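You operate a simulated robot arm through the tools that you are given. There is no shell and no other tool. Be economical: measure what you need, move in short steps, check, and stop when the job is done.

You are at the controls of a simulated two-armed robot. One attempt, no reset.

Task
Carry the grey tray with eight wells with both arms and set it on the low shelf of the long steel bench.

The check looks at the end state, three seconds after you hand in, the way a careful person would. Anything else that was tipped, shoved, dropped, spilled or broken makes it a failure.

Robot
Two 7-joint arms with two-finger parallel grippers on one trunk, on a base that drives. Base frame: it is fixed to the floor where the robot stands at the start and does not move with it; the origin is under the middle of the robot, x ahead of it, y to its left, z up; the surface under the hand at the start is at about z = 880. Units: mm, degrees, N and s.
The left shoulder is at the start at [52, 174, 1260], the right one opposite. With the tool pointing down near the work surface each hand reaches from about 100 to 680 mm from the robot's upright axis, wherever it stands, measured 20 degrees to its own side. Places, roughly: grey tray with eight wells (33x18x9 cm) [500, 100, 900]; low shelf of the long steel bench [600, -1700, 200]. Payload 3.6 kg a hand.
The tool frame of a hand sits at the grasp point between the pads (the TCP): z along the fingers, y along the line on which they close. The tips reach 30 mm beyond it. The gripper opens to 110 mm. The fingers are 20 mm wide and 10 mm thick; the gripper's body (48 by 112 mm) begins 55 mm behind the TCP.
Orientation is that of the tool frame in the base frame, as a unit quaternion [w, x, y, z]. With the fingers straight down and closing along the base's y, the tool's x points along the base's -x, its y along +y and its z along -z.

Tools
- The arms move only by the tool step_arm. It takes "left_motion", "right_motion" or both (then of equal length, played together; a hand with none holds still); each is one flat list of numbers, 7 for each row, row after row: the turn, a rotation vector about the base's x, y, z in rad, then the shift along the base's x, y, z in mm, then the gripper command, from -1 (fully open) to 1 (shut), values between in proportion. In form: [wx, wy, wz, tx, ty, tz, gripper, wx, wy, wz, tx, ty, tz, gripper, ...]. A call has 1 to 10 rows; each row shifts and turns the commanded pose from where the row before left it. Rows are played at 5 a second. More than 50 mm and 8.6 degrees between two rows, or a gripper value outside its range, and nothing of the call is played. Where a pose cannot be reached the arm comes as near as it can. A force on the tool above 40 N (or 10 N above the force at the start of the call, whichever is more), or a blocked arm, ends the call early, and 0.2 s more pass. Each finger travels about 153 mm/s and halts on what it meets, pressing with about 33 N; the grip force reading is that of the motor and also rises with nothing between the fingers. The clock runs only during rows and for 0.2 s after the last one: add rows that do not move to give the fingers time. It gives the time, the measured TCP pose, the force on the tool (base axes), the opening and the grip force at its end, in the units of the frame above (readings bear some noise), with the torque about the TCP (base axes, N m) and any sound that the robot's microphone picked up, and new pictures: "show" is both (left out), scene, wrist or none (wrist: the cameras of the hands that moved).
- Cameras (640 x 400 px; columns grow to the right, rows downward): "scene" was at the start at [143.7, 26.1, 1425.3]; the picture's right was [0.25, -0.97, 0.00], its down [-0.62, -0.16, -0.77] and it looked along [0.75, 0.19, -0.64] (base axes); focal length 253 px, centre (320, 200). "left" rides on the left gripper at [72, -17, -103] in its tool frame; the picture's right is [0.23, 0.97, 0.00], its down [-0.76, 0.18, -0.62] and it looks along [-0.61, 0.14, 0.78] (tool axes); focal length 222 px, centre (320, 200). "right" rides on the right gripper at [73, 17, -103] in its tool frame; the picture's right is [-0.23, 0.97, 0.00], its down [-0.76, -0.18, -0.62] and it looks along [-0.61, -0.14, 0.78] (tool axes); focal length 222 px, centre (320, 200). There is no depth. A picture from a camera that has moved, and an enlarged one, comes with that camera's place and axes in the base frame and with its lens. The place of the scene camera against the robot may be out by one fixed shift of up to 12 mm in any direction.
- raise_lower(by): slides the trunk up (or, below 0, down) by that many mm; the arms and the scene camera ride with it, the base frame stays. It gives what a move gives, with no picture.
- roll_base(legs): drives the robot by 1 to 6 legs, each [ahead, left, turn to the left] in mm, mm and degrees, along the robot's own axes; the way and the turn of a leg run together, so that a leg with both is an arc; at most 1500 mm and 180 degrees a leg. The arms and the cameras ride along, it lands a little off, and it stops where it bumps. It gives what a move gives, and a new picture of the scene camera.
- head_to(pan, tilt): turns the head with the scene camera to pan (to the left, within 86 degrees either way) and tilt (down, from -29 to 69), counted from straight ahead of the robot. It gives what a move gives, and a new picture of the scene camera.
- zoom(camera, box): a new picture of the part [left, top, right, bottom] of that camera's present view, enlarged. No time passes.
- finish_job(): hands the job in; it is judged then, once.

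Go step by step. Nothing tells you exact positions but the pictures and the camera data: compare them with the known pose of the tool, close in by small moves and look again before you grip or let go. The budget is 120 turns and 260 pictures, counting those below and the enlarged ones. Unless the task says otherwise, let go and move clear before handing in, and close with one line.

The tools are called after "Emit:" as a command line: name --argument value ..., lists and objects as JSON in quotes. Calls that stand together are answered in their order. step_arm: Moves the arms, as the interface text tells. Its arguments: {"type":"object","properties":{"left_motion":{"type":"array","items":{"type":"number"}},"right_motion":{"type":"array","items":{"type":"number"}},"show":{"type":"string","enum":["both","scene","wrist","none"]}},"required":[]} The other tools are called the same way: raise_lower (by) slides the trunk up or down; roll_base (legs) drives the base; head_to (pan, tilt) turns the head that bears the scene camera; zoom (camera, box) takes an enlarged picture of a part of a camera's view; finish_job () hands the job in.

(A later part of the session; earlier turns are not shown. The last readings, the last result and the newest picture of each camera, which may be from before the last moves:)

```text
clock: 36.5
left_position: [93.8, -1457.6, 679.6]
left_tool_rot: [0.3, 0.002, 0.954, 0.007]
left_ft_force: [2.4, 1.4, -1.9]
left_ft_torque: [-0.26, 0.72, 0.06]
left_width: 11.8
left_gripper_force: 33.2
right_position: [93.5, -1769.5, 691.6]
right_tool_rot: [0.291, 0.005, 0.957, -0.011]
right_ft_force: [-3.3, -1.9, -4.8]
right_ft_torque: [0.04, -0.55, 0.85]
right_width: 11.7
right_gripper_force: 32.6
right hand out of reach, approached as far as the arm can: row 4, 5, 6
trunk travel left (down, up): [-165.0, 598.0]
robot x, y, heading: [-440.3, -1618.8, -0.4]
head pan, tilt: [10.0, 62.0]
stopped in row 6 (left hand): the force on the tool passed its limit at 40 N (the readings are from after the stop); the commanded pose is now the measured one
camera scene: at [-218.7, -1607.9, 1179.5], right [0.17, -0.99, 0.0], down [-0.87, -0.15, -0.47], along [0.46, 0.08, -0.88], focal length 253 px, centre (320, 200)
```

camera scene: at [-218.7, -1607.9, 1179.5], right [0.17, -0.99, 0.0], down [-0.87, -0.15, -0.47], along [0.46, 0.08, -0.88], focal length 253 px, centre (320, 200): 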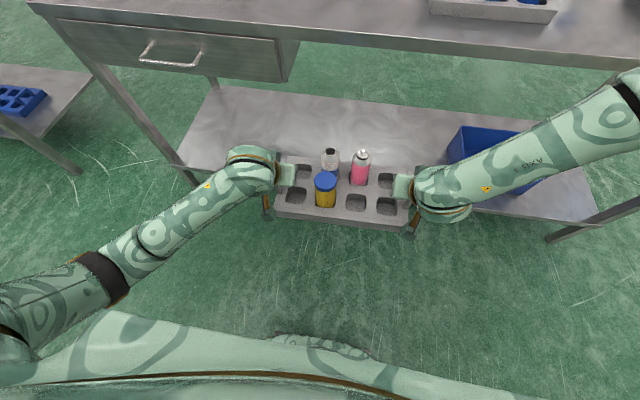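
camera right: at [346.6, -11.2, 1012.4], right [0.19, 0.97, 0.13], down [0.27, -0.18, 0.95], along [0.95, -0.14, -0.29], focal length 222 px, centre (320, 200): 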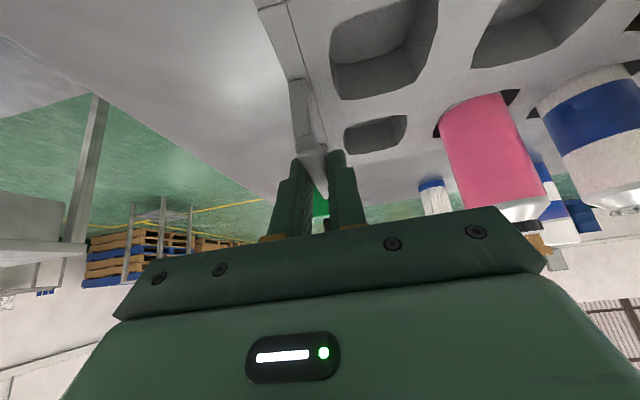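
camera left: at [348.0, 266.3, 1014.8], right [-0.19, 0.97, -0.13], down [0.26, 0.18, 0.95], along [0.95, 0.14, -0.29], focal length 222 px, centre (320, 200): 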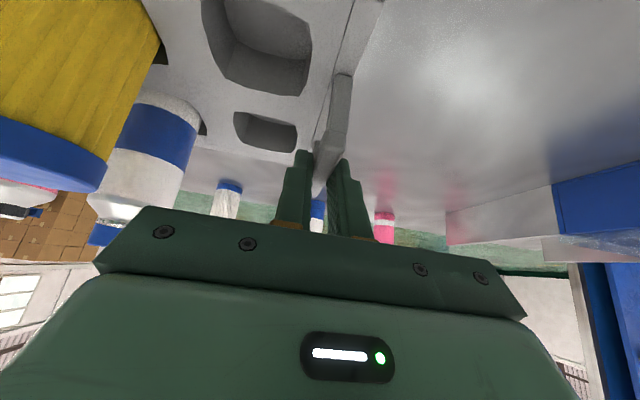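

The right arm hit a joint limit at about z = 690. I'll look at both arms' postures before choosing a way down.

Emit:
head_to --pan -45 --tilt 45

Emit:
head_to --pan 50 --tilt 50

```text
clock: 37.7
left_position: [93.7, -1458.8, 679.5]
left_tool_rot: [0.3, 0.002, 0.954, 0.007]
left_ft_force: [2.5, 3.2, -2.3]
left_ft_torque: [-0.32, -0.31, 0.24]
left_width: 11.6
left_gripper_force: 32.7
right_position: [94.5, -1769.9, 692.0]
right_tool_rot: [0.292, 0.006, 0.956, -0.01]
right_ft_force: [-4.2, -2.7, -4.0]
right_ft_torque: [-0.03, 0.43, 0.77]
right_width: 12.1
right_gripper_force: 33.2
trunk travel left (down, up): [-165.0, 598.0]
robot x, y, heading: [-438.8, -1619.1, -0.6]
head pan, tilt: [-45.0, 45.0]
camera scene: at [-225.0, -1676.5, 1201.2], right [-0.71, -0.7, 0.0], down [-0.5, 0.5, -0.71], along [0.5, -0.5, -0.71], focal length 253 px, centre (320, 200)
```

scene: 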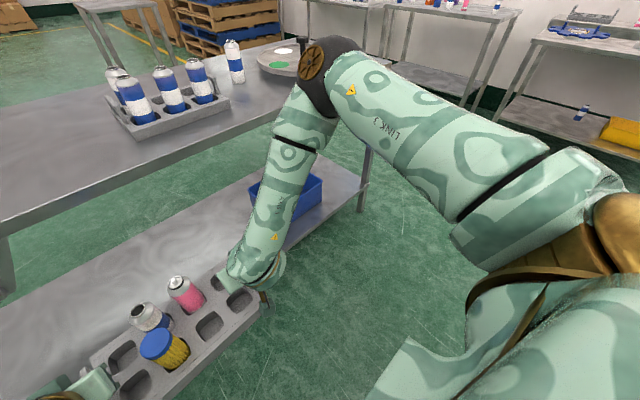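

```text
clock: 39.4
left_position: [93.0, -1457.9, 679.8]
left_tool_rot: [0.3, 0.001, 0.954, 0.008]
left_ft_force: [2.3, 3.9, -1.6]
left_ft_torque: [-0.29, -0.01, 0.24]
left_width: 11.9
left_gripper_force: 32.8
right_position: [93.5, -1768.8, 691.8]
right_tool_rot: [0.292, 0.006, 0.956, -0.01]
right_ft_force: [-3.7, -4.6, -4.5]
right_ft_torque: [-0.07, 0.12, 0.73]
right_width: 12.2
right_gripper_force: 33.0
trunk travel left (down, up): [-165.0, 598.0]
robot x, y, heading: [-438.9, -1624.3, -0.3]
head pan, tilt: [50.0, 50.0]
camera scene: at [-232.0, -1560.1, 1194.3], right [0.76, -0.65, 0.0], down [-0.5, -0.58, -0.64], along [0.42, 0.49, -0.77], focal length 253 px, centre (320, 200)
```

scene: 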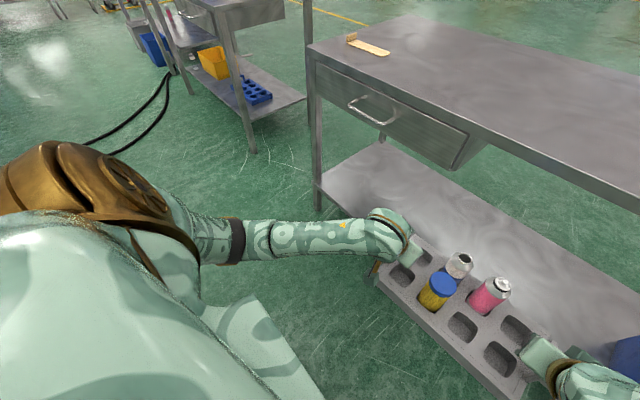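

The right arm is in an elbow-up, wing posture and the left in an elbow-down one. I'll level the tray by lifting slightly, then test whether reaching further forward frees the right arm.

Emit:
step_arm --left_motion '[0, 0, 0, 0, 0, 10, 1, 0, 0, 0, 0, 0, 10, 1, 0, 0, 0, 25, 0, 0, 1, 0, 0, 0, 25, 0, 0, 1, 0, 0, 0, 25, 0, 0, 1, 0, 0, 0, 0, 0, -10, 1, 0, 0, 0, 0, 0, -10, 1]' --right_motion '[0, -0.009, 0.01, 0, 0, 4, 1, 0, -0.009, 0.01, 0, 0, 4, 1, 0, 0, 0, 25, 0, 0, 1, 0, 0, 0, 25, 0, 0, 1, 0, 0, 0, 25, 0, 0, 1, 0, 0, 0, 0, 0, -10, 1, 0, 0, 0, 0, 0, -10, 1]' --show "none"

```text
clock: 41.0
left_position: [169.2, -1458.0, 679.2]
left_tool_rot: [0.3, 0.002, 0.954, 0.008]
left_ft_force: [5.3, 10.3, -3.7]
left_ft_torque: [0.16, 0.35, 0.84]
left_width: 11.9
left_gripper_force: 32.5
right_position: [171.9, -1769.4, 680.3]
right_tool_rot: [0.3, -0.003, 0.954, -0.009]
right_ft_force: [-4.3, -11.0, -1.9]
right_ft_torque: [0.07, -0.24, 0.74]
right_width: 11.9
right_gripper_force: 32.9
right hand out of reach, approached as far as the arm can: row 2
trunk travel left (down, up): [-165.0, 598.0]
robot x, y, heading: [-444.1, -1621.3, -0.4]
head pan, tilt: [50.0, 50.0]
```

Extending forward frees the right arm. I'll back off to make room, then continue forward and down.

Emit:
roll_base --legs '[[-150, 0, 0]]'

Emit:
step_arm --left_motion '[0, 0, 0, 10, 0, -10, 1, 0, 0, 0, 10, 0, -10, 1, 0, 0, 0, 10, 0, -10, 1, 0, 0, 0, 10, 0, -10, 1]' --right_motion '[0, 0, 0, 10, 0, -10, 1, 0, 0, 0, 10, 0, -10, 1, 0, 0, 0, 10, 0, -10, 1, 0, 0, 0, 10, 0, -10, 1]' --show "none"

```text
clock: 42.4
left_position: [17.6, -1454.7, 680.5]
left_tool_rot: [0.301, 0.001, 0.954, 0.01]
left_ft_force: [4.6, 14.9, -3.4]
left_ft_torque: [0.17, -0.01, 0.86]
left_width: 11.8
left_gripper_force: 33.2
right_position: [18.8, -1766.4, 682.1]
right_tool_rot: [0.3, -0.004, 0.954, -0.008]
right_ft_force: [-4.6, -16.0, -2.0]
right_ft_torque: [0.01, 0.06, 0.71]
right_width: 12.2
right_gripper_force: 32.8
trunk travel left (down, up): [-165.0, 598.0]
robot x, y, heading: [-591.4, -1618.0, -0.2]
head pan, tilt: [50.0, 50.0]
camera scene: at [-383.9, -1558.6, 1194.6], right [0.76, -0.65, 0.0], down [-0.5, -0.58, -0.64], along [0.42, 0.49, -0.77], focal length 253 px, centre (320, 200)
```

scene: 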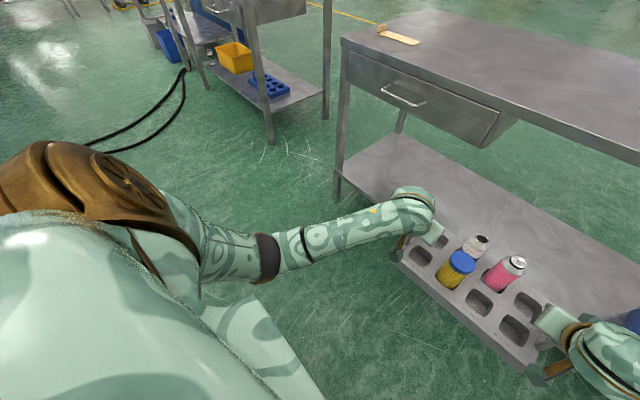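

```text
clock: 43.4
left_position: [58.5, -1455.8, 640.1]
left_tool_rot: [0.3, 0.001, 0.954, 0.008]
left_ft_force: [5.0, 3.5, -3.7]
left_ft_torque: [0.02, -0.31, 0.78]
left_width: 12.1
left_gripper_force: 33.0
right_position: [60.5, -1766.7, 638.4]
right_tool_rot: [0.3, -0.004, 0.954, -0.008]
right_ft_force: [-5.1, -2.8, -2.9]
right_ft_torque: [0.16, 0.44, 0.82]
right_width: 12.0
right_gripper_force: 33.4
trunk travel left (down, up): [-165.0, 598.0]
robot x, y, heading: [-591.1, -1620.0, -0.6]
head pan, tilt: [50.0, 50.0]
```

Working well. I'll continue straight down.

Emit:
step_arm --left_motion '[0, 0, 0, 0, 0, -12, 1, 0, 0, 0, 0, 0, -12, 1, 0, 0, 0, 0, 0, -12, 1, 0, 0, 0, 0, 0, -12, 1, 0, 0, 0, 0, 0, -12, 1]' --right_motion '[0, 0, 0, 0, 0, -12, 1, 0, 0, 0, 0, 0, -12, 1, 0, 0, 0, 0, 0, -12, 1, 0, 0, 0, 0, 0, -12, 1, 0, 0, 0, 0, 0, -12, 1]' --show "none"

```text
clock: 44.6
left_position: [56.0, -1454.9, 578.9]
left_tool_rot: [0.3, 0.001, 0.954, 0.009]
left_ft_force: [4.6, 6.1, -3.7]
left_ft_torque: [0.02, -0.24, 0.77]
left_width: 12.1
left_gripper_force: 33.3
right_position: [59.9, -1766.3, 580.7]
right_tool_rot: [0.3, -0.004, 0.954, -0.008]
right_ft_force: [-4.7, -6.5, -2.5]
right_ft_torque: [0.06, 0.31, 0.8]
right_width: 12.0
right_gripper_force: 33.0
trunk travel left (down, up): [-165.0, 598.0]
robot x, y, heading: [-591.5, -1622.1, -0.4]
head pan, tilt: [50.0, 50.0]
```

Emit:
step_arm --left_motion '[0, 0, 0, 0, 0, -12, 1, 0, 0, 0, 0, 0, -12, 1, 0, 0, 0, 0, 0, -12, 1, 0, 0, 0, 0, 0, -12, 1, 0, 0, 0, 0, 0, -12, 1, 0, 0, 0, 0, 0, -12, 1]' --right_motion '[0, 0, 0, 0, 0, -12, 1, 0, 0, 0, 0, 0, -12, 1, 0, 0, 0, 0, 0, -12, 1, 0, 0, 0, 0, 0, -12, 1, 0, 0, 0, 0, 0, -12, 1, 0, 0, 0, 0, 0, -12, 1]' --show "none"

Emit:
head_to --pan -30 --tilt 40

```text
clock: 46.0
left_position: [58.2, -1455.8, 507.9]
left_tool_rot: [0.3, 0.001, 0.954, 0.008]
left_ft_force: [4.4, 5.9, -3.4]
left_ft_torque: [-0.01, 0.23, 0.68]
left_width: 11.7
left_gripper_force: 33.3
right_position: [60.2, -1767.1, 508.6]
right_tool_rot: [0.3, -0.004, 0.954, -0.008]
right_ft_force: [-4.8, -6.3, -2.7]
right_ft_torque: [0.14, -0.15, 0.75]
right_width: 11.9
right_gripper_force: 33.9
trunk travel left (down, up): [-165.0, 598.0]
robot x, y, heading: [-587.1, -1619.1, -0.1]
head pan, tilt: [50.0, 50.0]
```

```text
clock: 47.5
left_position: [57.1, -1455.1, 508.0]
left_tool_rot: [0.299, 0.001, 0.954, 0.009]
left_ft_force: [4.5, 7.7, -3.4]
left_ft_torque: [0.06, -0.16, 0.75]
left_width: 11.5
left_gripper_force: 32.9
right_position: [60.3, -1767.1, 509.0]
right_tool_rot: [0.3, -0.003, 0.954, -0.008]
right_ft_force: [-4.4, -8.2, -2.6]
right_ft_torque: [0.1, 0.32, 0.68]
right_width: 12.1
right_gripper_force: 33.7
trunk travel left (down, up): [-165.0, 598.0]
robot x, y, heading: [-588.1, -1619.5, -0.3]
head pan, tilt: [-30.0, 40.0]
camera scene: at [-359.4, -1660.2, 1208.4], right [-0.51, -0.86, 0.0], down [-0.56, 0.32, -0.77], along [0.66, -0.39, -0.64], focal length 253 px, centre (320, 200)
```

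scene: 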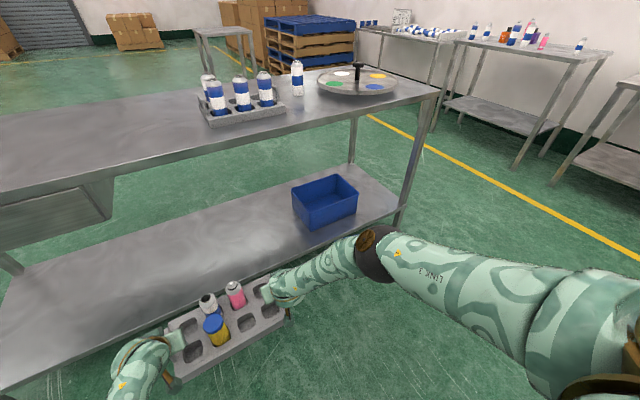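

Everything is clear, and the right elbow has dropped well away from the bench. I'll lower further with the trunk in a modest step and check.

Emit:
raise_lower --by -60

Emit:
step_arm --left_motion '[0, 0, 0, 0, 0, -12, 1, 0, 0, 0, 0, 0, -12, 1, 0, 0, 0, 0, 0, -12, 1, 0, 0, 0, 0, 0, -12, 1]' --right_motion '[0, 0, 0, 0, 0, -12, 1, 0, 0, 0, 0, 0, -12, 1, 0, 0, 0, 0, 0, -12, 1, 0, 0, 0, 0, 0, -12, 1]' --show "none"

```text
clock: 48.5
left_position: [56.8, -1454.9, 448.9]
left_tool_rot: [0.301, 0.001, 0.954, 0.009]
left_ft_force: [4.6, 7.3, -2.2]
left_ft_torque: [0.0, 0.04, 0.75]
left_width: 11.9
left_gripper_force: 33.1
right_position: [61.1, -1766.2, 450.2]
right_tool_rot: [0.301, -0.004, 0.954, -0.007]
right_ft_force: [-4.2, -7.1, -2.6]
right_ft_torque: [0.12, 0.07, 0.71]
right_width: 11.5
right_gripper_force: 33.2
trunk travel left (down, up): [-105.0, 658.0]
robot x, y, heading: [-587.4, -1616.7, -0.4]
head pan, tilt: [-30.0, 40.0]
```

```text
clock: 49.5
left_position: [56.8, -1456.7, 399.4]
left_tool_rot: [0.301, 0.001, 0.954, 0.009]
left_ft_force: [5.0, 9.0, -3.6]
left_ft_torque: [0.04, -0.04, 0.8]
left_width: 11.9
left_gripper_force: 33.2
right_position: [61.7, -1766.7, 401.1]
right_tool_rot: [0.301, -0.004, 0.954, -0.008]
right_ft_force: [-4.4, -9.8, -3.0]
right_ft_torque: [0.02, 0.18, 0.77]
right_width: 11.9
right_gripper_force: 32.8
trunk travel left (down, up): [-105.0, 658.0]
robot x, y, heading: [-591.9, -1625.1, -0.4]
head pan, tilt: [-30.0, 40.0]
```

The tray bottom is now about 100 mm above the shelf level. I'll drive ahead partway toward the shelf and look.

Emit:
roll_base --legs '[[160, 0, 0]]'

Emit:
head_to --pan 0 --tilt 50

Emit:
zoom --camera "left" --box '[0, 0, 640, 400]'

```text
clock: 51.0
left_position: [221.5, -1455.4, 398.6]
left_tool_rot: [0.299, 0.0, 0.954, 0.008]
left_ft_force: [6.3, 13.7, -3.1]
left_ft_torque: [0.15, -0.05, 0.85]
left_width: 11.7
left_gripper_force: 32.8
right_position: [227.2, -1767.5, 400.6]
right_tool_rot: [0.301, -0.005, 0.954, -0.007]
right_ft_force: [-4.6, -12.3, -3.0]
right_ft_torque: [0.05, 0.15, 0.73]
right_width: 11.6
right_gripper_force: 33.1
trunk travel left (down, up): [-105.0, 658.0]
robot x, y, heading: [-419.4, -1623.1, -0.3]
head pan, tilt: [-30.0, 40.0]
camera scene: at [-157.2, -1661.2, 1144.3], right [-0.5, -0.86, 0.0], down [-0.56, 0.32, -0.77], along [0.66, -0.39, -0.64], focal length 253 px, centre (320, 200)
```

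scene: 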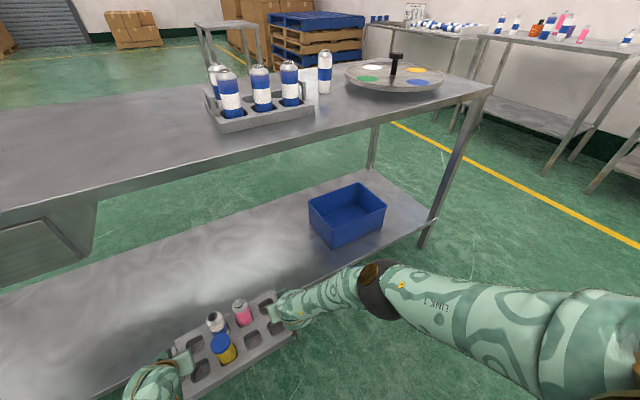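

```text
clock: 51.9
left_position: [222.2, -1455.9, 400.5]
left_tool_rot: [0.3, 0.0, 0.954, 0.009]
left_ft_force: [5.0, 1.2, -3.4]
left_ft_torque: [-0.01, -0.24, 0.7]
left_width: 11.9
left_gripper_force: 32.7
right_position: [226.6, -1767.1, 400.5]
right_tool_rot: [0.3, -0.004, 0.954, -0.008]
right_ft_force: [-5.1, -1.0, -1.8]
right_ft_torque: [0.19, 0.35, 0.86]
right_width: 11.8
right_gripper_force: 32.9
trunk travel left (down, up): [-105.0, 658.0]
robot x, y, heading: [-423.4, -1621.9, -0.4]
head pan, tilt: [0.0, 50.0]
camera scene: at [-154.1, -1618.7, 1130.3], right [-0.01, -1.0, 0.0], down [-0.77, 0.0, -0.64], along [0.64, 0.0, -0.77], focal length 253 px, centre (320, 200)
```

scene: 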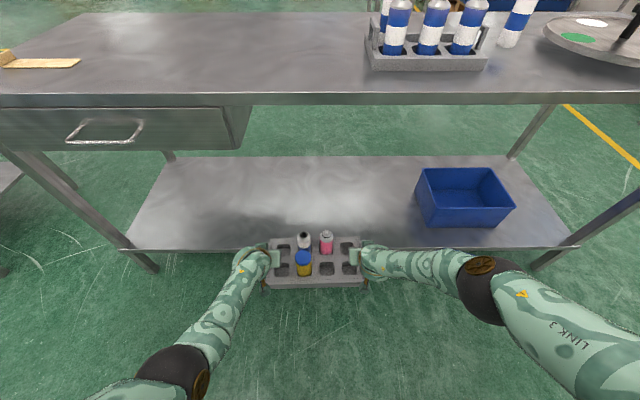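

```text
1.00 times, centred on (320, 200) of left (not enlarged: the box is as wide or as high as the picture)
camera zoom: at [103.0, -1473.9, 443.9], right [-0.19, 0.97, -0.11], down [0.27, 0.16, 0.95], along [0.94, 0.15, -0.29], focal length 222 px, centre (320, 200)
```

zoom: 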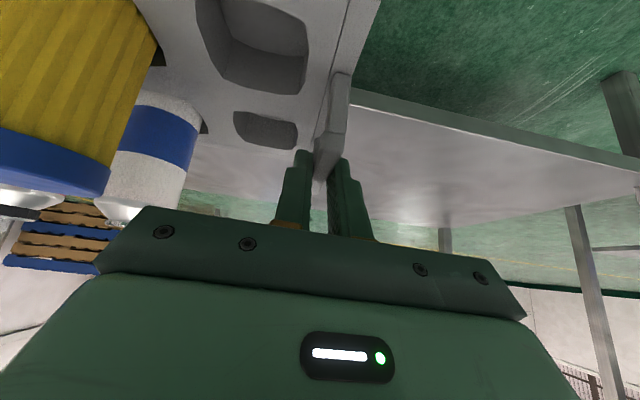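

The shelf front edge is at about x = 361, z ≈ 200, and the stretch between drawer and bin is free. I'll lower another 50 mm, keeping 60 mm of clearance, then drive the tray in over the shelf.

Emit:
step_arm --left_motion '[0, 0, 0, 0, 0, -12, 1, 0, 0, 0, 0, 0, -13, 1, 0, 0, 0, 0, 0, -13, 1, 0, 0, 0, 0, 0, -12, 1]' --right_motion '[0, 0, 0, 0, 0, -12, 1, 0, 0, 0, 0, 0, -13, 1, 0, 0, 0, 0, 0, -13, 1, 0, 0, 0, 0, 0, -12, 1]' --show "none"

Emit:
roll_base --legs '[[130, 0, 0]]'

Emit:
zoom --camera "right" --box '[0, 0, 640, 400]'

```text
clock: 52.9
left_position: [215.2, -1457.6, 362.7]
left_tool_rot: [0.301, 0.0, 0.954, 0.005]
left_ft_force: [3.0, -33.3, 0.2]
left_ft_torque: [-0.82, -0.22, 0.2]
left_width: 11.8
left_gripper_force: 32.9
left hand out of reach, approached as far as the arm can: row 3, 4
right_position: [221.6, -1769.8, 373.8]
right_tool_rot: [0.299, -0.007, 0.954, -0.002]
right_ft_force: [-3.4, 32.6, -4.8]
right_ft_torque: [0.35, 0.35, 0.76]
right_width: 11.9
right_gripper_force: 33.0
right hand out of reach, approached as far as the arm can: row 2, 3, 4
trunk travel left (down, up): [-105.0, 658.0]
robot x, y, heading: [-424.7, -1623.1, -0.3]
head pan, tilt: [0.0, 50.0]
```

```text
clock: 54.2
left_position: [346.3, -1459.8, 362.6]
left_tool_rot: [0.301, 0.001, 0.954, 0.005]
left_ft_force: [4.4, -33.0, -0.3]
left_ft_torque: [-0.78, -0.23, 0.19]
left_width: 11.8
left_gripper_force: 32.5
right_position: [352.9, -1771.0, 373.3]
right_tool_rot: [0.299, -0.006, 0.954, -0.003]
right_ft_force: [-3.5, 32.9, -5.5]
right_ft_torque: [0.35, 0.4, 0.82]
right_width: 11.5
right_gripper_force: 33.1
trunk travel left (down, up): [-105.0, 658.0]
robot x, y, heading: [-289.5, -1624.3, -0.8]
head pan, tilt: [0.0, 50.0]
camera scene: at [-22.2, -1619.8, 1130.2], right [-0.01, -1.0, 0.0], down [-0.77, 0.01, -0.64], along [0.64, 0.0, -0.77], focal length 253 px, centre (320, 200)
```

scene: 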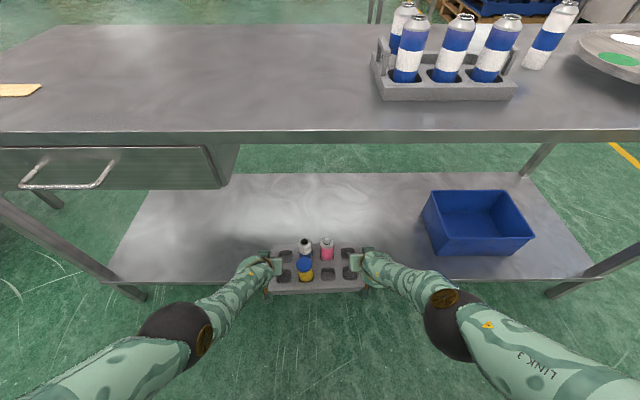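

```text
1.00 times, centred on (320, 200) of right (not enlarged: the box is as wide or as high as the picture)
camera zoom: at [233.4, -1755.4, 416.4], right [0.18, 0.98, 0.12], down [0.27, -0.17, 0.95], along [0.95, -0.13, -0.29], focal length 222 px, centre (320, 200)
```

zoom: 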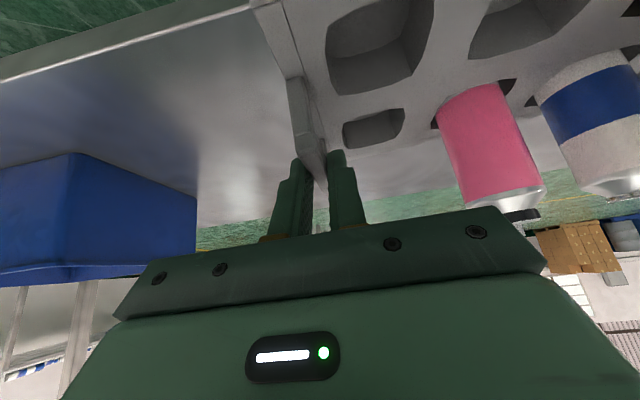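

The arms are at full extension here. I'll draw the hands back 40 mm towards the robot to regain slack and re-level the right side.

Emit:
step_arm --left_motion '[0, 0, 0, -10, 0, 0, 1, 0, 0, 0, -10, 0, 0, 1, 0, 0, 0, -10, 0, 0, 1, 0, 0, 0, -10, 0, 0, 1, 0, 0, 0, 0, 0, 0, 1, 0, 0, 0, 0, 0, 0, 1]' --right_motion '[0, 0, 0, -11, 1, 0, 1, 0, 0, 0, -11, 0, 0, 1, 0, 0, 0, -11, 0, -3, 1, 0, 0, 0, -11, 0, -4, 1, 0, 0, 0, 0, 0, -4, 1, 0, 0, 0, 0, 0, 0, 1]' --show "none"

```text
clock: 55.6
left_position: [307.9, -1458.6, 362.9]
left_tool_rot: [0.301, 0.0, 0.954, 0.008]
left_ft_force: [4.1, 27.3, -2.8]
left_ft_torque: [0.51, -0.54, 1.09]
left_width: 11.8
left_gripper_force: 32.4
right_position: [311.5, -1770.7, 360.9]
right_tool_rot: [0.296, -0.006, 0.955, -0.005]
right_ft_force: [-4.5, -27.3, -2.3]
right_ft_torque: [-0.22, 0.65, 0.43]
right_width: 11.6
right_gripper_force: 32.7
right hand out of reach, approached as far as the arm can: row 4
trunk travel left (down, up): [-105.0, 658.0]
robot x, y, heading: [-287.1, -1624.2, -0.5]
head pan, tilt: [0.0, 50.0]
```

Level again. I'll relieve the squeeze by 1 mm, then drive the remaining 170 mm ahead.

Emit:
step_arm --left_motion '[0, 0, 0, 0, 0.8, 0, 1, 0, 0, 0, 0, 0, 0, 1]' --show "none"

Emit:
roll_base --legs '[[100, 0, 0], [75, 0, 0]]'

Emit:
zoom --camera "left" --box '[0, 0, 640, 400]'

```text
clock: 56.2
left_position: [307.8, -1457.3, 364.0]
left_tool_rot: [0.301, 0.001, 0.954, 0.006]
left_ft_force: [4.7, 24.5, -4.2]
left_ft_torque: [0.47, -0.27, 1.02]
left_width: 12.1
left_gripper_force: 33.6
right_position: [311.3, -1769.1, 361.6]
right_tool_rot: [0.297, -0.006, 0.955, -0.006]
right_ft_force: [-4.3, -25.2, -2.6]
right_ft_torque: [-0.14, 0.34, 0.55]
right_width: 11.9
right_gripper_force: 33.1
trunk travel left (down, up): [-105.0, 658.0]
robot x, y, heading: [-290.9, -1626.3, -0.6]
head pan, tilt: [0.0, 50.0]
```

```text
clock: 58.0
left_position: [483.0, -1458.3, 363.0]
left_tool_rot: [0.3, 0.001, 0.954, 0.007]
left_ft_force: [4.8, 24.3, -3.9]
left_ft_torque: [0.43, 0.07, 1.02]
left_width: 11.9
left_gripper_force: 32.7
right_position: [487.2, -1769.6, 360.9]
right_tool_rot: [0.296, -0.006, 0.955, -0.005]
right_ft_force: [-4.1, -24.1, -1.8]
right_ft_torque: [-0.14, 0.0, 0.47]
right_width: 11.9
right_gripper_force: 32.9
trunk travel left (down, up): [-105.0, 658.0]
robot x, y, heading: [-118.6, -1623.4, -0.5]
head pan, tilt: [0.0, 50.0]
camera scene: at [153.3, -1620.9, 1130.1], right [-0.01, -1.0, 0.0], down [-0.77, 0.01, -0.64], along [0.64, 0.0, -0.77], focal length 253 px, centre (320, 200)
```

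scene: 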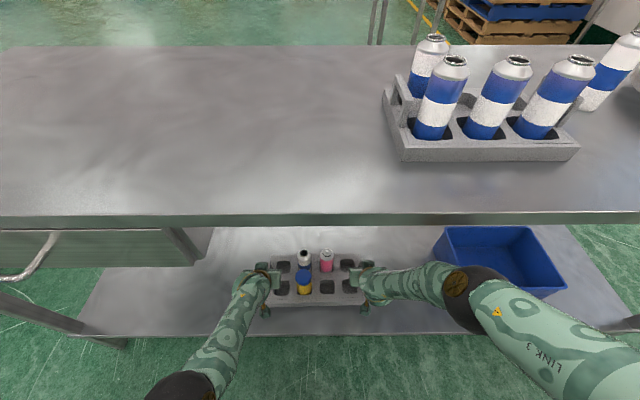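

```text
1.00 times, centred on (320, 200) of left (not enlarged: the box is as wide or as high as the picture)
camera zoom: at [363.3, -1476.1, 406.9], right [-0.19, 0.98, -0.12], down [0.27, 0.17, 0.95], along [0.94, 0.15, -0.29], focal length 222 px, centre (320, 200)
```

zoom: 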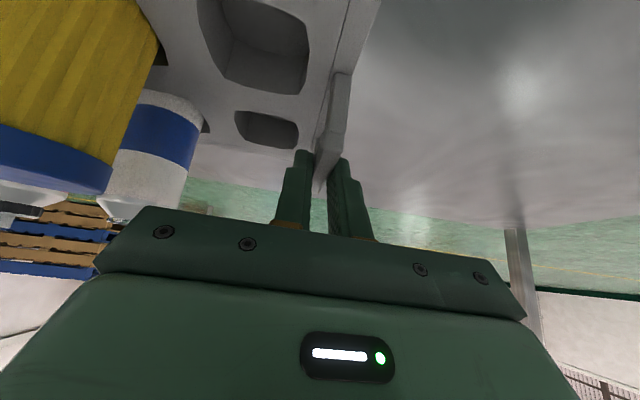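

The tray is over the shelf, with its near edge about 40 mm inside the front edge. I'll lower the trunk 50 mm.

Emit:
raise_lower --by -50

Emit:
zoom --camera "scene" --box '[60, 180, 620, 400]'

```text
clock: 58.7
left_position: [486.2, -1457.1, 330.7]
left_tool_rot: [0.307, 0.002, 0.952, 0.007]
left_ft_force: [-6.4, 2.1, 25.8]
left_ft_torque: [-0.14, 0.51, -0.19]
left_width: 11.6
left_gripper_force: 32.7
right_position: [485.9, -1768.9, 316.2]
right_tool_rot: [0.285, -0.004, 0.959, -0.008]
right_ft_force: [-1.6, -1.1, 15.9]
right_ft_torque: [0.37, -0.28, -0.04]
right_width: 11.7
right_gripper_force: 33.1
trunk travel left (down, up): [-67.0, 696.0]
robot x, y, heading: [-120.2, -1624.7, -0.2]
head pan, tilt: [0.0, 50.0]
stopped: the force on the tool passed its limit at 83 N (the readings are from after the stop); the commanded pose is now the measured one
```

```text
1.14 times, centred on (340, 290) of scene
camera zoom: at [172.0, -1620.9, 1091.0], right [-0.01, -1.0, 0.0], down [-0.76, 0.0, -0.65], along [0.65, 0.0, -0.76], focal length 289 px, centre (297, 97)
```

zoom: 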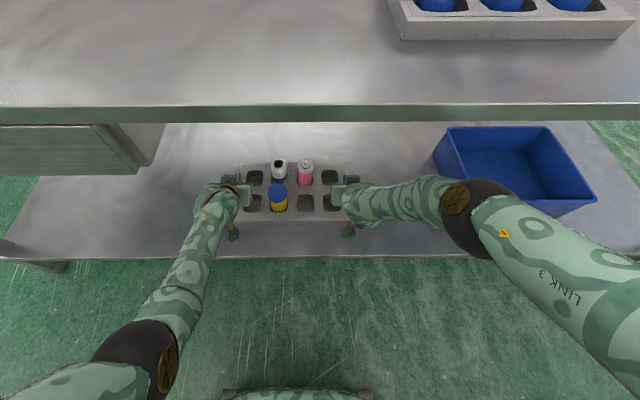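

Contact came sooner than expected: left at 331, right at 316. I'll look closely before doing anything else.

Emit:
zoom --camera "left" --box '[0, 0, 640, 400]'

Emit:
zoom --camera "right" --box '[0, 0, 640, 400]'

Emit:
zoom --camera "scene" --box '[220, 220, 420, 340]'

```text
1.00 times, centred on (320, 200) of left (not enlarged: the box is as wide or as high as the picture)
camera zoom: at [365.8, -1475.4, 373.3], right [-0.19, 0.98, -0.12], down [0.25, 0.16, 0.95], along [0.95, 0.15, -0.28], focal length 222 px, centre (320, 200)
```

zoom: 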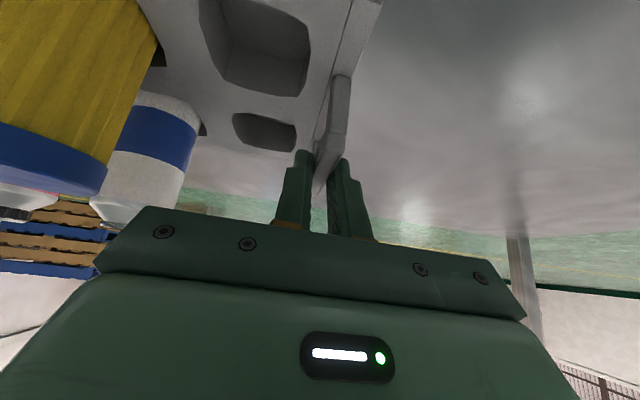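

```text
1.00 times, centred on (320, 200) of right (not enlarged: the box is as wide or as high as the picture)
camera zoom: at [368.3, -1752.0, 362.1], right [0.19, 0.98, 0.11], down [0.3, -0.16, 0.94], along [0.94, -0.15, -0.32], focal length 222 px, centre (320, 200)
```

zoom: 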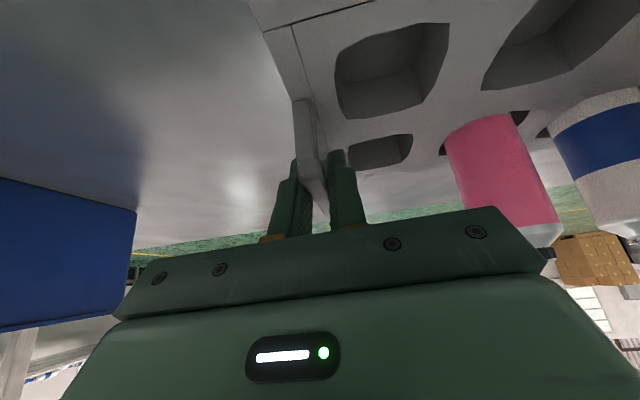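

```text
3.20 times, centred on (320, 280) of scene
camera zoom: at [172.0, -1620.9, 1091.0], right [-0.01, -1.0, 0.0], down [-0.76, 0.0, -0.65], along [0.65, 0.0, -0.76], focal length 809 px, centre (320, -56)
```

zoom: 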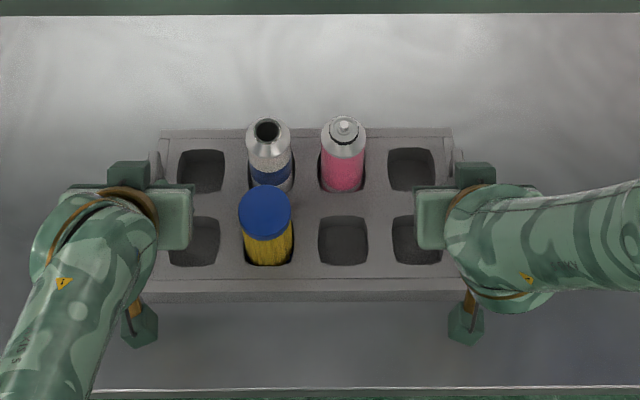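

The bench edge re-triangulates to a shelf height of about 230–250, so the tray is probably touching down. I'll zoom in to check that it sits level.

Emit:
zoom --camera "scene" --box '[255, 295, 375, 355]'

Emit:
head_to --pan 0 --tilt 66

```text
5.33 times, centred on (315, 325) of scene
camera zoom: at [172.0, -1620.9, 1091.0], right [-0.01, -1.0, 0.0], down [-0.76, 0.0, -0.65], along [0.65, 0.0, -0.76], focal length 1349 px, centre (347, -467)
```

zoom: 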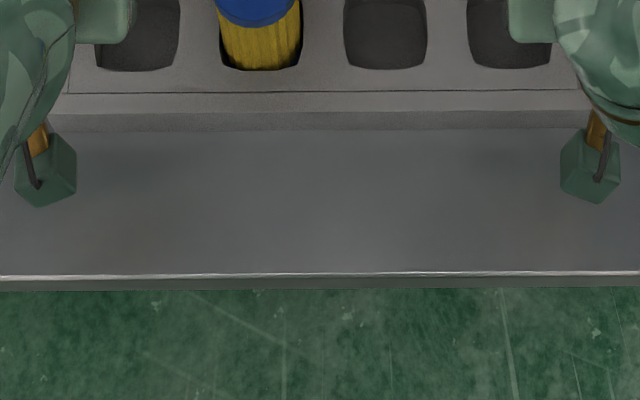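

```text
clock: 59.5
left_position: [486.9, -1458.6, 330.1]
left_tool_rot: [0.306, 0.002, 0.952, 0.008]
left_ft_force: [1.3, 2.2, 27.3]
left_ft_torque: [-0.08, -0.58, 0.16]
left_width: 11.6
left_gripper_force: 33.3
right_position: [486.3, -1768.1, 314.8]
right_tool_rot: [0.285, -0.004, 0.958, -0.009]
right_ft_force: [7.7, 1.2, 20.4]
right_ft_torque: [0.27, -0.53, -0.02]
right_width: 11.7
right_gripper_force: 32.8
trunk travel left (down, up): [-67.0, 696.0]
robot x, y, heading: [-117.1, -1625.1, -0.3]
head pan, tilt: [0.0, 66.0]
camera scene: at [154.7, -1620.7, 1072.0], right [-0.01, -1.0, 0.0], down [-0.91, 0.01, -0.41], along [0.41, 0.0, -0.91], focal length 253 px, centre (320, 200)
```

scene: 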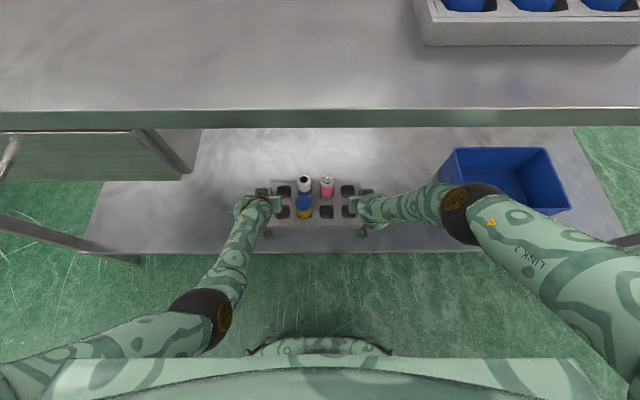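

The tray's bottom edge runs parallel to the shelf edge, within about 2 mm, and both hands feel upward support, so it has touched down. I'll ease the downward push before releasing.

Emit:
step_arm --left_motion '[0, 0, 0, 0, 0, 1, 1, 0, 0, 0, 0, 0, 1, 1, 0, 0, 0, 0, 0, 0, 1]' --right_motion '[0, 0, 0, 0, 0, 1, 1, 0, 0, 0, 0, 0, 1, 1, 0, 0, 0, 0, 0, 0, 1]' --show "none"

```text
clock: 60.3
left_position: [484.9, -1457.8, 329.6]
left_tool_rot: [0.305, 0.001, 0.952, 0.008]
left_ft_force: [9.6, 3.0, 22.4]
left_ft_torque: [-0.05, -0.9, -0.08]
left_width: 11.6
left_gripper_force: 33.0
right_position: [484.1, -1769.2, 315.8]
right_tool_rot: [0.282, -0.004, 0.959, -0.008]
right_ft_force: [6.4, -1.4, 12.5]
right_ft_torque: [0.28, -0.79, -0.11]
right_width: 11.9
right_gripper_force: 32.9
trunk travel left (down, up): [-67.0, 696.0]
robot x, y, heading: [-117.8, -1621.2, -0.4]
head pan, tilt: [0.0, 66.0]
```

Emit:
step_arm --left_motion '[0, 0, 0, 0, 0, 2, 1, 0, 0, 0, 0, 0, 2, 1, 0, 0, 0, 0, 0, 0, 1]' --right_motion '[0, 0, 0, 0, 0, 1.5, 1, 0, 0, 0, 0, 0, 1.5, 1, 0, 0, 0, 0, 0, 0, 1]' --show "none"

```text
clock: 61.1
left_position: [483.5, -1457.3, 330.1]
left_tool_rot: [0.301, 0.002, 0.954, 0.009]
left_ft_force: [1.2, 4.1, 5.4]
left_ft_torque: [-0.01, -0.95, 0.37]
left_width: 11.4
left_gripper_force: 33.4
right_position: [483.9, -1769.3, 316.6]
right_tool_rot: [0.278, -0.004, 0.961, -0.009]
right_ft_force: [-1.5, -7.4, -2.3]
right_ft_torque: [0.18, 0.27, 0.1]
right_width: 11.7
right_gripper_force: 33.0
trunk travel left (down, up): [-67.0, 696.0]
robot x, y, heading: [-118.3, -1624.1, -0.5]
head pan, tilt: [0.0, 66.0]
```

The forces are near zero and the tray is standing on the shelf. I'll open both grippers gently.

Emit:
step_arm --left_motion '[0, 0, 0, 0, 0, 0, 0.75, 0, 0, 0, 0, 0, 0, 0.6, 0, 0, 0, 0, 0, 0, 0.4, 0, 0, 0, 0, 0, 0, 0.4]' --right_motion '[0, 0, 0, 0, 0, 0, 0.75, 0, 0, 0, 0, 0, 0, 0.6, 0, 0, 0, 0, 0, 0, 0.4, 0, 0, 0, 0, 0, 0, 0.4]' --show "both"

```text
clock: 62.1
left_position: [483.9, -1457.2, 330.7]
left_tool_rot: [0.302, 0.002, 0.953, 0.007]
left_ft_force: [0.2, 0.1, -0.4]
left_ft_torque: [0.04, -0.02, -0.03]
left_width: 32.9
left_gripper_force: 0.1
right_position: [484.9, -1768.9, 317.7]
right_tool_rot: [0.28, -0.003, 0.96, -0.01]
right_ft_force: [-0.1, -0.7, -1.0]
right_ft_torque: [0.03, -0.01, 0.0]
right_width: 33.0
right_gripper_force: 0.2
trunk travel left (down, up): [-67.0, 696.0]
robot x, y, heading: [-117.9, -1624.9, -0.5]
head pan, tilt: [0.0, 66.0]
camera scene: at [158.4, -1620.6, 1070.6], right [-0.01, -1.0, 0.0], down [-0.91, 0.01, -0.41], along [0.41, 0.0, -0.91], focal length 253 px, centre (320, 200)
camera right: at [368.3, -1751.3, 364.9], right [0.19, 0.98, 0.1], down [0.31, -0.16, 0.94], along [0.93, -0.15, -0.33], focal length 222 px, centre (320, 200)
camera left: at [365.2, -1475.6, 375.7], right [-0.19, 0.98, -0.12], down [0.26, 0.16, 0.95], along [0.95, 0.15, -0.29], focal length 222 px, centre (320, 200)
```

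scene: 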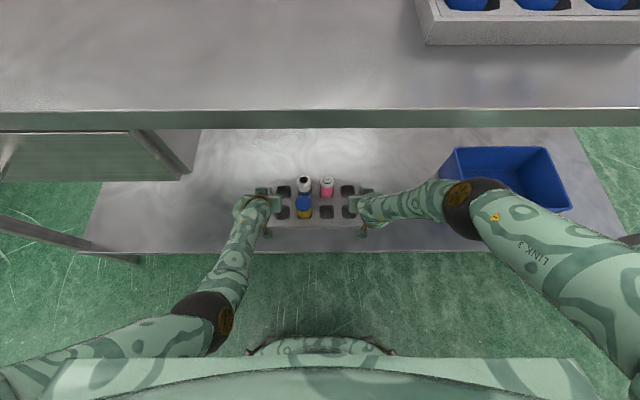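
right: 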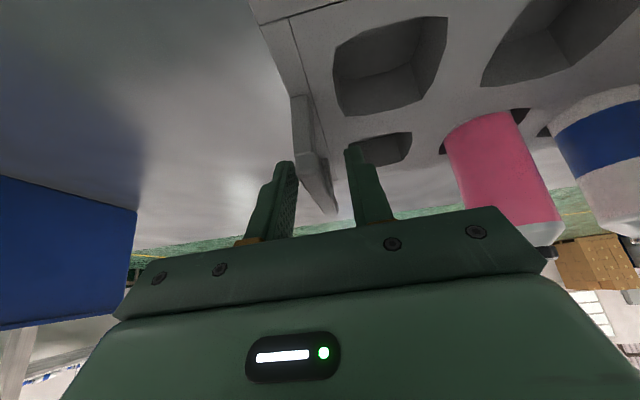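
left: 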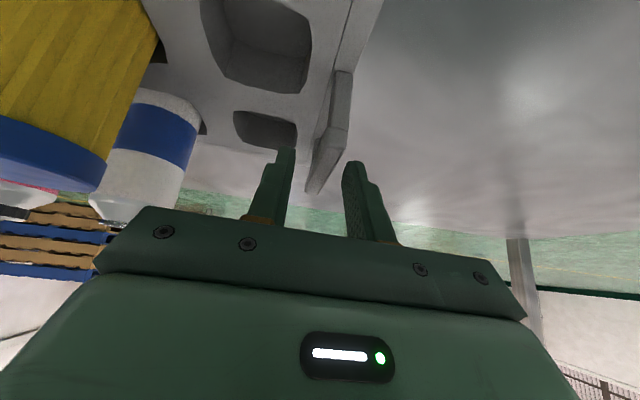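

Both hands are free and the tray didn't move. I'll withdraw up and back along the fingers.

Emit:
step_arm --left_motion '[0, 0, 0, 0, 0, 8, 0.4, 0, 0, 0, -4, 0, 12, 0.4, 0, 0, 0, -8, 0, 12, 0.4, 0, 0, 0, -8, 0, 12, 0.4, 0, 0, 0, -8, 0, 12, 0.4, 0, 0, 0, -8, 0, 12, 0.4]' --right_motion '[0, 0, 0, 0, 0, 8, 0.4, 0, 0, 0, -4, 0, 12, 0.4, 0, 0, 0, -8, 0, 12, 0.4, 0, 0, 0, -8, 0, 12, 0.4, 0, 0, 0, -8, 0, 12, 0.4, 0, 0, 0, -8, 0, 12, 0.4]' --show "both"

```text
clock: 63.7
left_position: [489.2, -1427.4, 428.8]
left_tool_rot: [0.338, 0.006, 0.94, 0.034]
left_ft_force: [0.2, -0.1, 0.3]
left_ft_torque: [-0.02, -0.04, -0.01]
left_width: 32.9
left_gripper_force: 0.1
right_position: [487.3, -1767.9, 323.8]
right_tool_rot: [0.277, -0.004, 0.961, -0.01]
right_ft_force: [-0.6, -0.8, -0.6]
right_ft_torque: [0.02, -0.01, 0.04]
right_width: 32.9
right_gripper_force: 0.1
right hand out of reach, approached as far as the arm can: row 2, 3, 4, 5, 6
trunk travel left (down, up): [-67.0, 696.0]
robot x, y, heading: [-113.7, -1626.3, -0.2]
head pan, tilt: [0.0, 66.0]
stopped in row 6 (left hand): the arm was blocked; the commanded pose is now the measured one
camera scene: at [158.4, -1620.4, 1070.6], right [-0.01, -1.0, 0.0], down [-0.91, 0.01, -0.41], along [0.41, 0.0, -0.91], focal length 253 px, centre (320, 200)
camera right: at [369.4, -1750.5, 372.6], right [0.19, 0.98, 0.1], down [0.31, -0.16, 0.94], along [0.93, -0.15, -0.34], focal length 222 px, centre (320, 200)
camera left: at [367.2, -1448.4, 462.0], right [-0.19, 0.98, -0.08], down [0.19, 0.11, 0.98], along [0.96, 0.17, -0.21], focal length 222 px, centre (320, 200)
```

scene: 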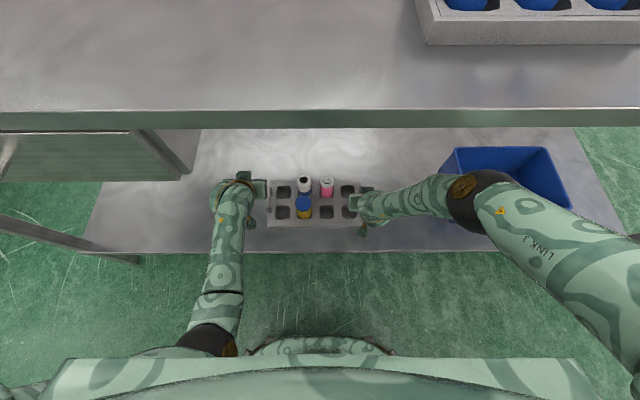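
right: 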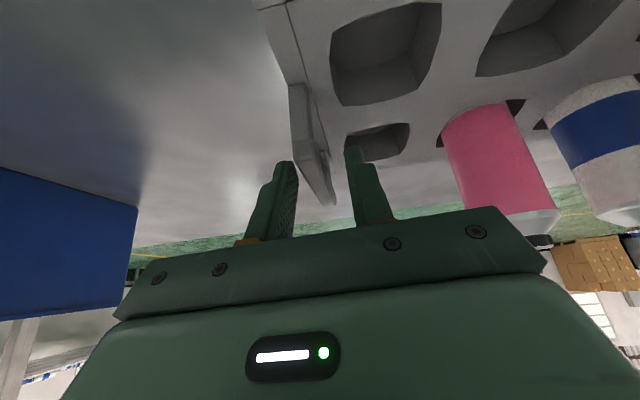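
left: 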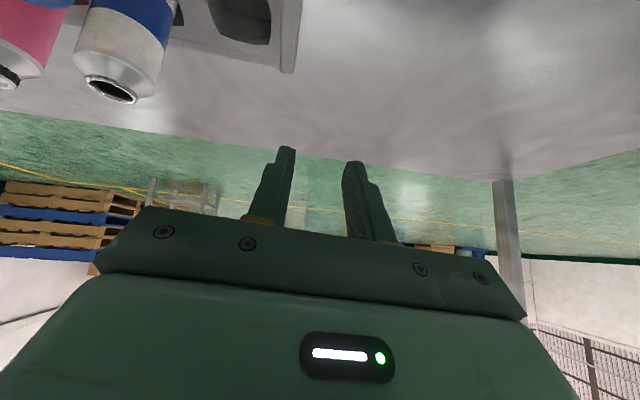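

The left hand is clear, but the right is near its fold limit when moving back. I'll take the right hand up and forward along the bar, since reaching forward freed it before.

Emit:
step_arm --right_motion '[0, 0, 0, 8, 0, 4, 0.4, 0, 0, 0, 8, 0, 8, 0.4, 0, 0, 0, 8, 0, 8, 0.4, 0, 0, 0, 6, 0, 10, 0.4, 0, 0, 0, 6, 0, 10, 0.4]' --show "wrist"

```text
clock: 64.9
left_position: [489.1, -1429.0, 428.4]
left_tool_rot: [0.337, 0.006, 0.941, 0.034]
left_ft_force: [-0.7, -0.1, 0.7]
left_ft_torque: [-0.02, 0.03, 0.0]
left_width: 33.1
left_gripper_force: 0.1
right_position: [521.2, -1767.7, 365.0]
right_tool_rot: [0.277, -0.003, 0.961, -0.011]
right_ft_force: [-0.4, -0.2, 0.0]
right_ft_torque: [0.01, -0.01, 0.01]
right_width: 33.1
right_gripper_force: 0.1
trunk travel left (down, up): [-67.0, 696.0]
robot x, y, heading: [-119.5, -1624.0, -0.5]
head pan, tilt: [0.0, 66.0]
camera right: at [404.9, -1750.4, 412.5], right [0.19, 0.98, 0.1], down [0.31, -0.16, 0.94], along [0.93, -0.15, -0.34], focal length 222 px, centre (320, 200)
```

right: 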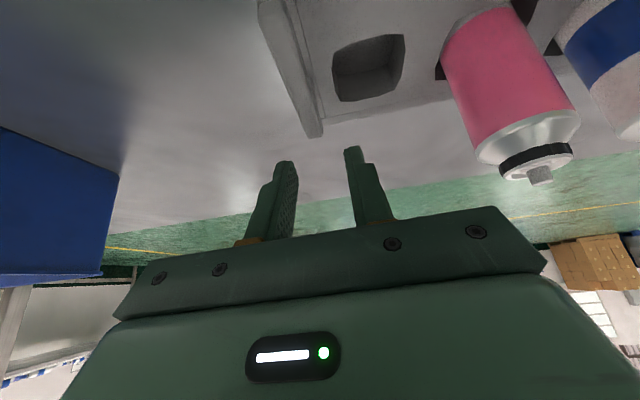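

The right fingers are above the bar now. I'll go a little higher and then back the base straight out.

Emit:
step_arm --right_motion '[0, 0, 0, 3, 0, 10, 0.4, 0, 0, 0, 3, 0, 10, 0.4, 0, 0, 0, 0, 0, 10, 0.4]' --show "none"

Emit:
roll_base --legs '[[-100, 0, 0], [-250, 0, 0]]'

```text
clock: 65.7
left_position: [486.3, -1425.8, 421.2]
left_tool_rot: [0.335, 0.006, 0.942, 0.032]
left_ft_force: [-0.2, 0.8, 0.4]
left_ft_torque: [0.0, -0.03, 0.0]
left_width: 33.1
left_gripper_force: 0.0
right_position: [517.9, -1763.4, 380.2]
right_tool_rot: [0.267, -0.006, 0.964, -0.011]
right_ft_force: [-0.7, -0.1, 0.1]
right_ft_torque: [0.02, 0.02, -0.03]
right_width: 33.2
right_gripper_force: 0.2
trunk travel left (down, up): [-67.0, 696.0]
robot x, y, heading: [-121.7, -1619.2, -0.1]
head pan, tilt: [0.0, 66.0]
```

```text
clock: 66.8
left_position: [405.1, -1403.5, 496.8]
left_tool_rot: [0.403, 0.012, 0.913, 0.062]
left_ft_force: [1.8, -0.9, -0.7]
left_ft_torque: [0.06, -0.1, 0.03]
left_width: 33.1
left_gripper_force: 0.0
right_position: [430.2, -1788.8, 436.2]
right_tool_rot: [0.3, 0.076, 0.951, -0.02]
right_ft_force: [0.5, 0.1, -1.7]
right_ft_torque: [-0.04, -0.03, -0.01]
right_width: 33.0
right_gripper_force: 0.1
trunk travel left (down, up): [-67.0, 696.0]
robot x, y, heading: [-200.0, -1629.5, -0.1]
head pan, tilt: [0.0, 66.0]
stopped in leg 1: the robot was blocked; the commanded pose is now the measured one
camera scene: at [74.2, -1623.8, 1071.4], right [0.0, -1.0, 0.0], down [-0.92, 0.0, -0.4], along [0.4, 0.0, -0.92], focal length 253 px, centre (320, 200)
```

scene: 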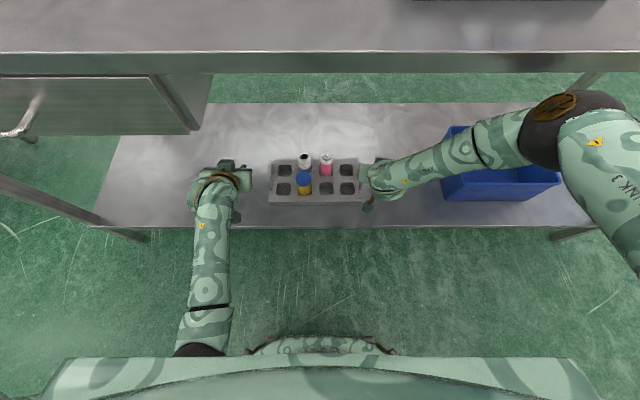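

The base was blocked after 80 mm. The right elbow may be touching the bench top edge, so I'll look at it closely.

Emit:
head_to --pan -50 --tilt 35

Emit:
head_to --pan 45 --tilt 60

```text
clock: 68.0
left_position: [408.4, -1403.8, 494.8]
left_tool_rot: [0.402, 0.009, 0.913, 0.059]
left_ft_force: [-0.3, -0.8, 0.3]
left_ft_torque: [-0.01, 0.03, -0.03]
left_width: 32.9
left_gripper_force: 0.1
right_position: [433.1, -1786.8, 433.7]
right_tool_rot: [0.301, 0.07, 0.951, -0.02]
right_ft_force: [0.2, -0.1, 0.1]
right_ft_torque: [-0.03, 0.04, 0.02]
right_width: 33.0
right_gripper_force: 0.2
trunk travel left (down, up): [-67.0, 696.0]
robot x, y, heading: [-201.8, -1626.7, -0.4]
head pan, tilt: [-50.0, 35.0]
camera scene: at [69.1, -1690.4, 1111.5], right [-0.77, -0.64, 0.0], down [-0.37, 0.44, -0.82], along [0.53, -0.63, -0.57], focal length 253 px, centre (320, 200)
```

scene: 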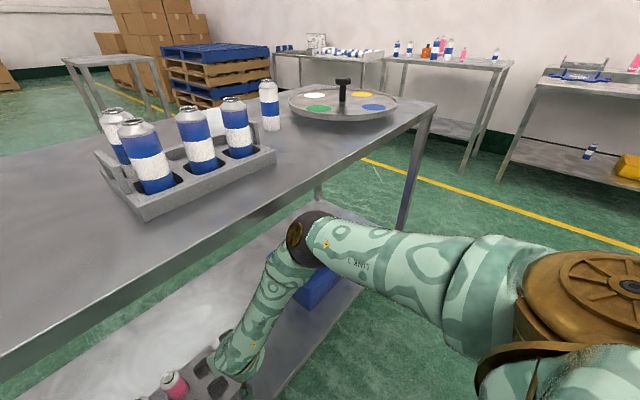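

```text
clock: 69.7
left_position: [408.6, -1405.3, 495.4]
left_tool_rot: [0.402, 0.01, 0.914, 0.059]
left_ft_force: [0.2, 0.3, 0.2]
left_ft_torque: [-0.02, -0.01, -0.02]
left_width: 33.1
left_gripper_force: 0.0
right_position: [432.1, -1787.2, 433.7]
right_tool_rot: [0.301, 0.071, 0.951, -0.02]
right_ft_force: [0.5, -0.1, -0.8]
right_ft_torque: [0.0, 0.01, 0.0]
right_width: 33.1
right_gripper_force: 0.1
trunk travel left (down, up): [-67.0, 696.0]
robot x, y, heading: [-199.3, -1626.9, -0.1]
head pan, tilt: [45.0, 60.0]
camera scene: at [59.7, -1575.9, 1077.2], right [0.71, -0.71, 0.0], down [-0.61, -0.61, -0.5], along [0.35, 0.35, -0.87], focal length 253 px, centre (320, 200)
```

scene: 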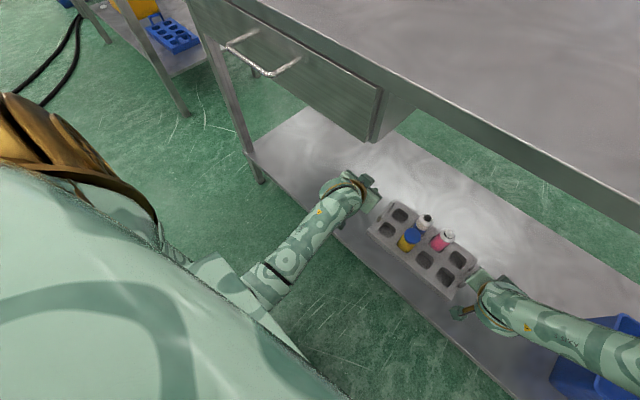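

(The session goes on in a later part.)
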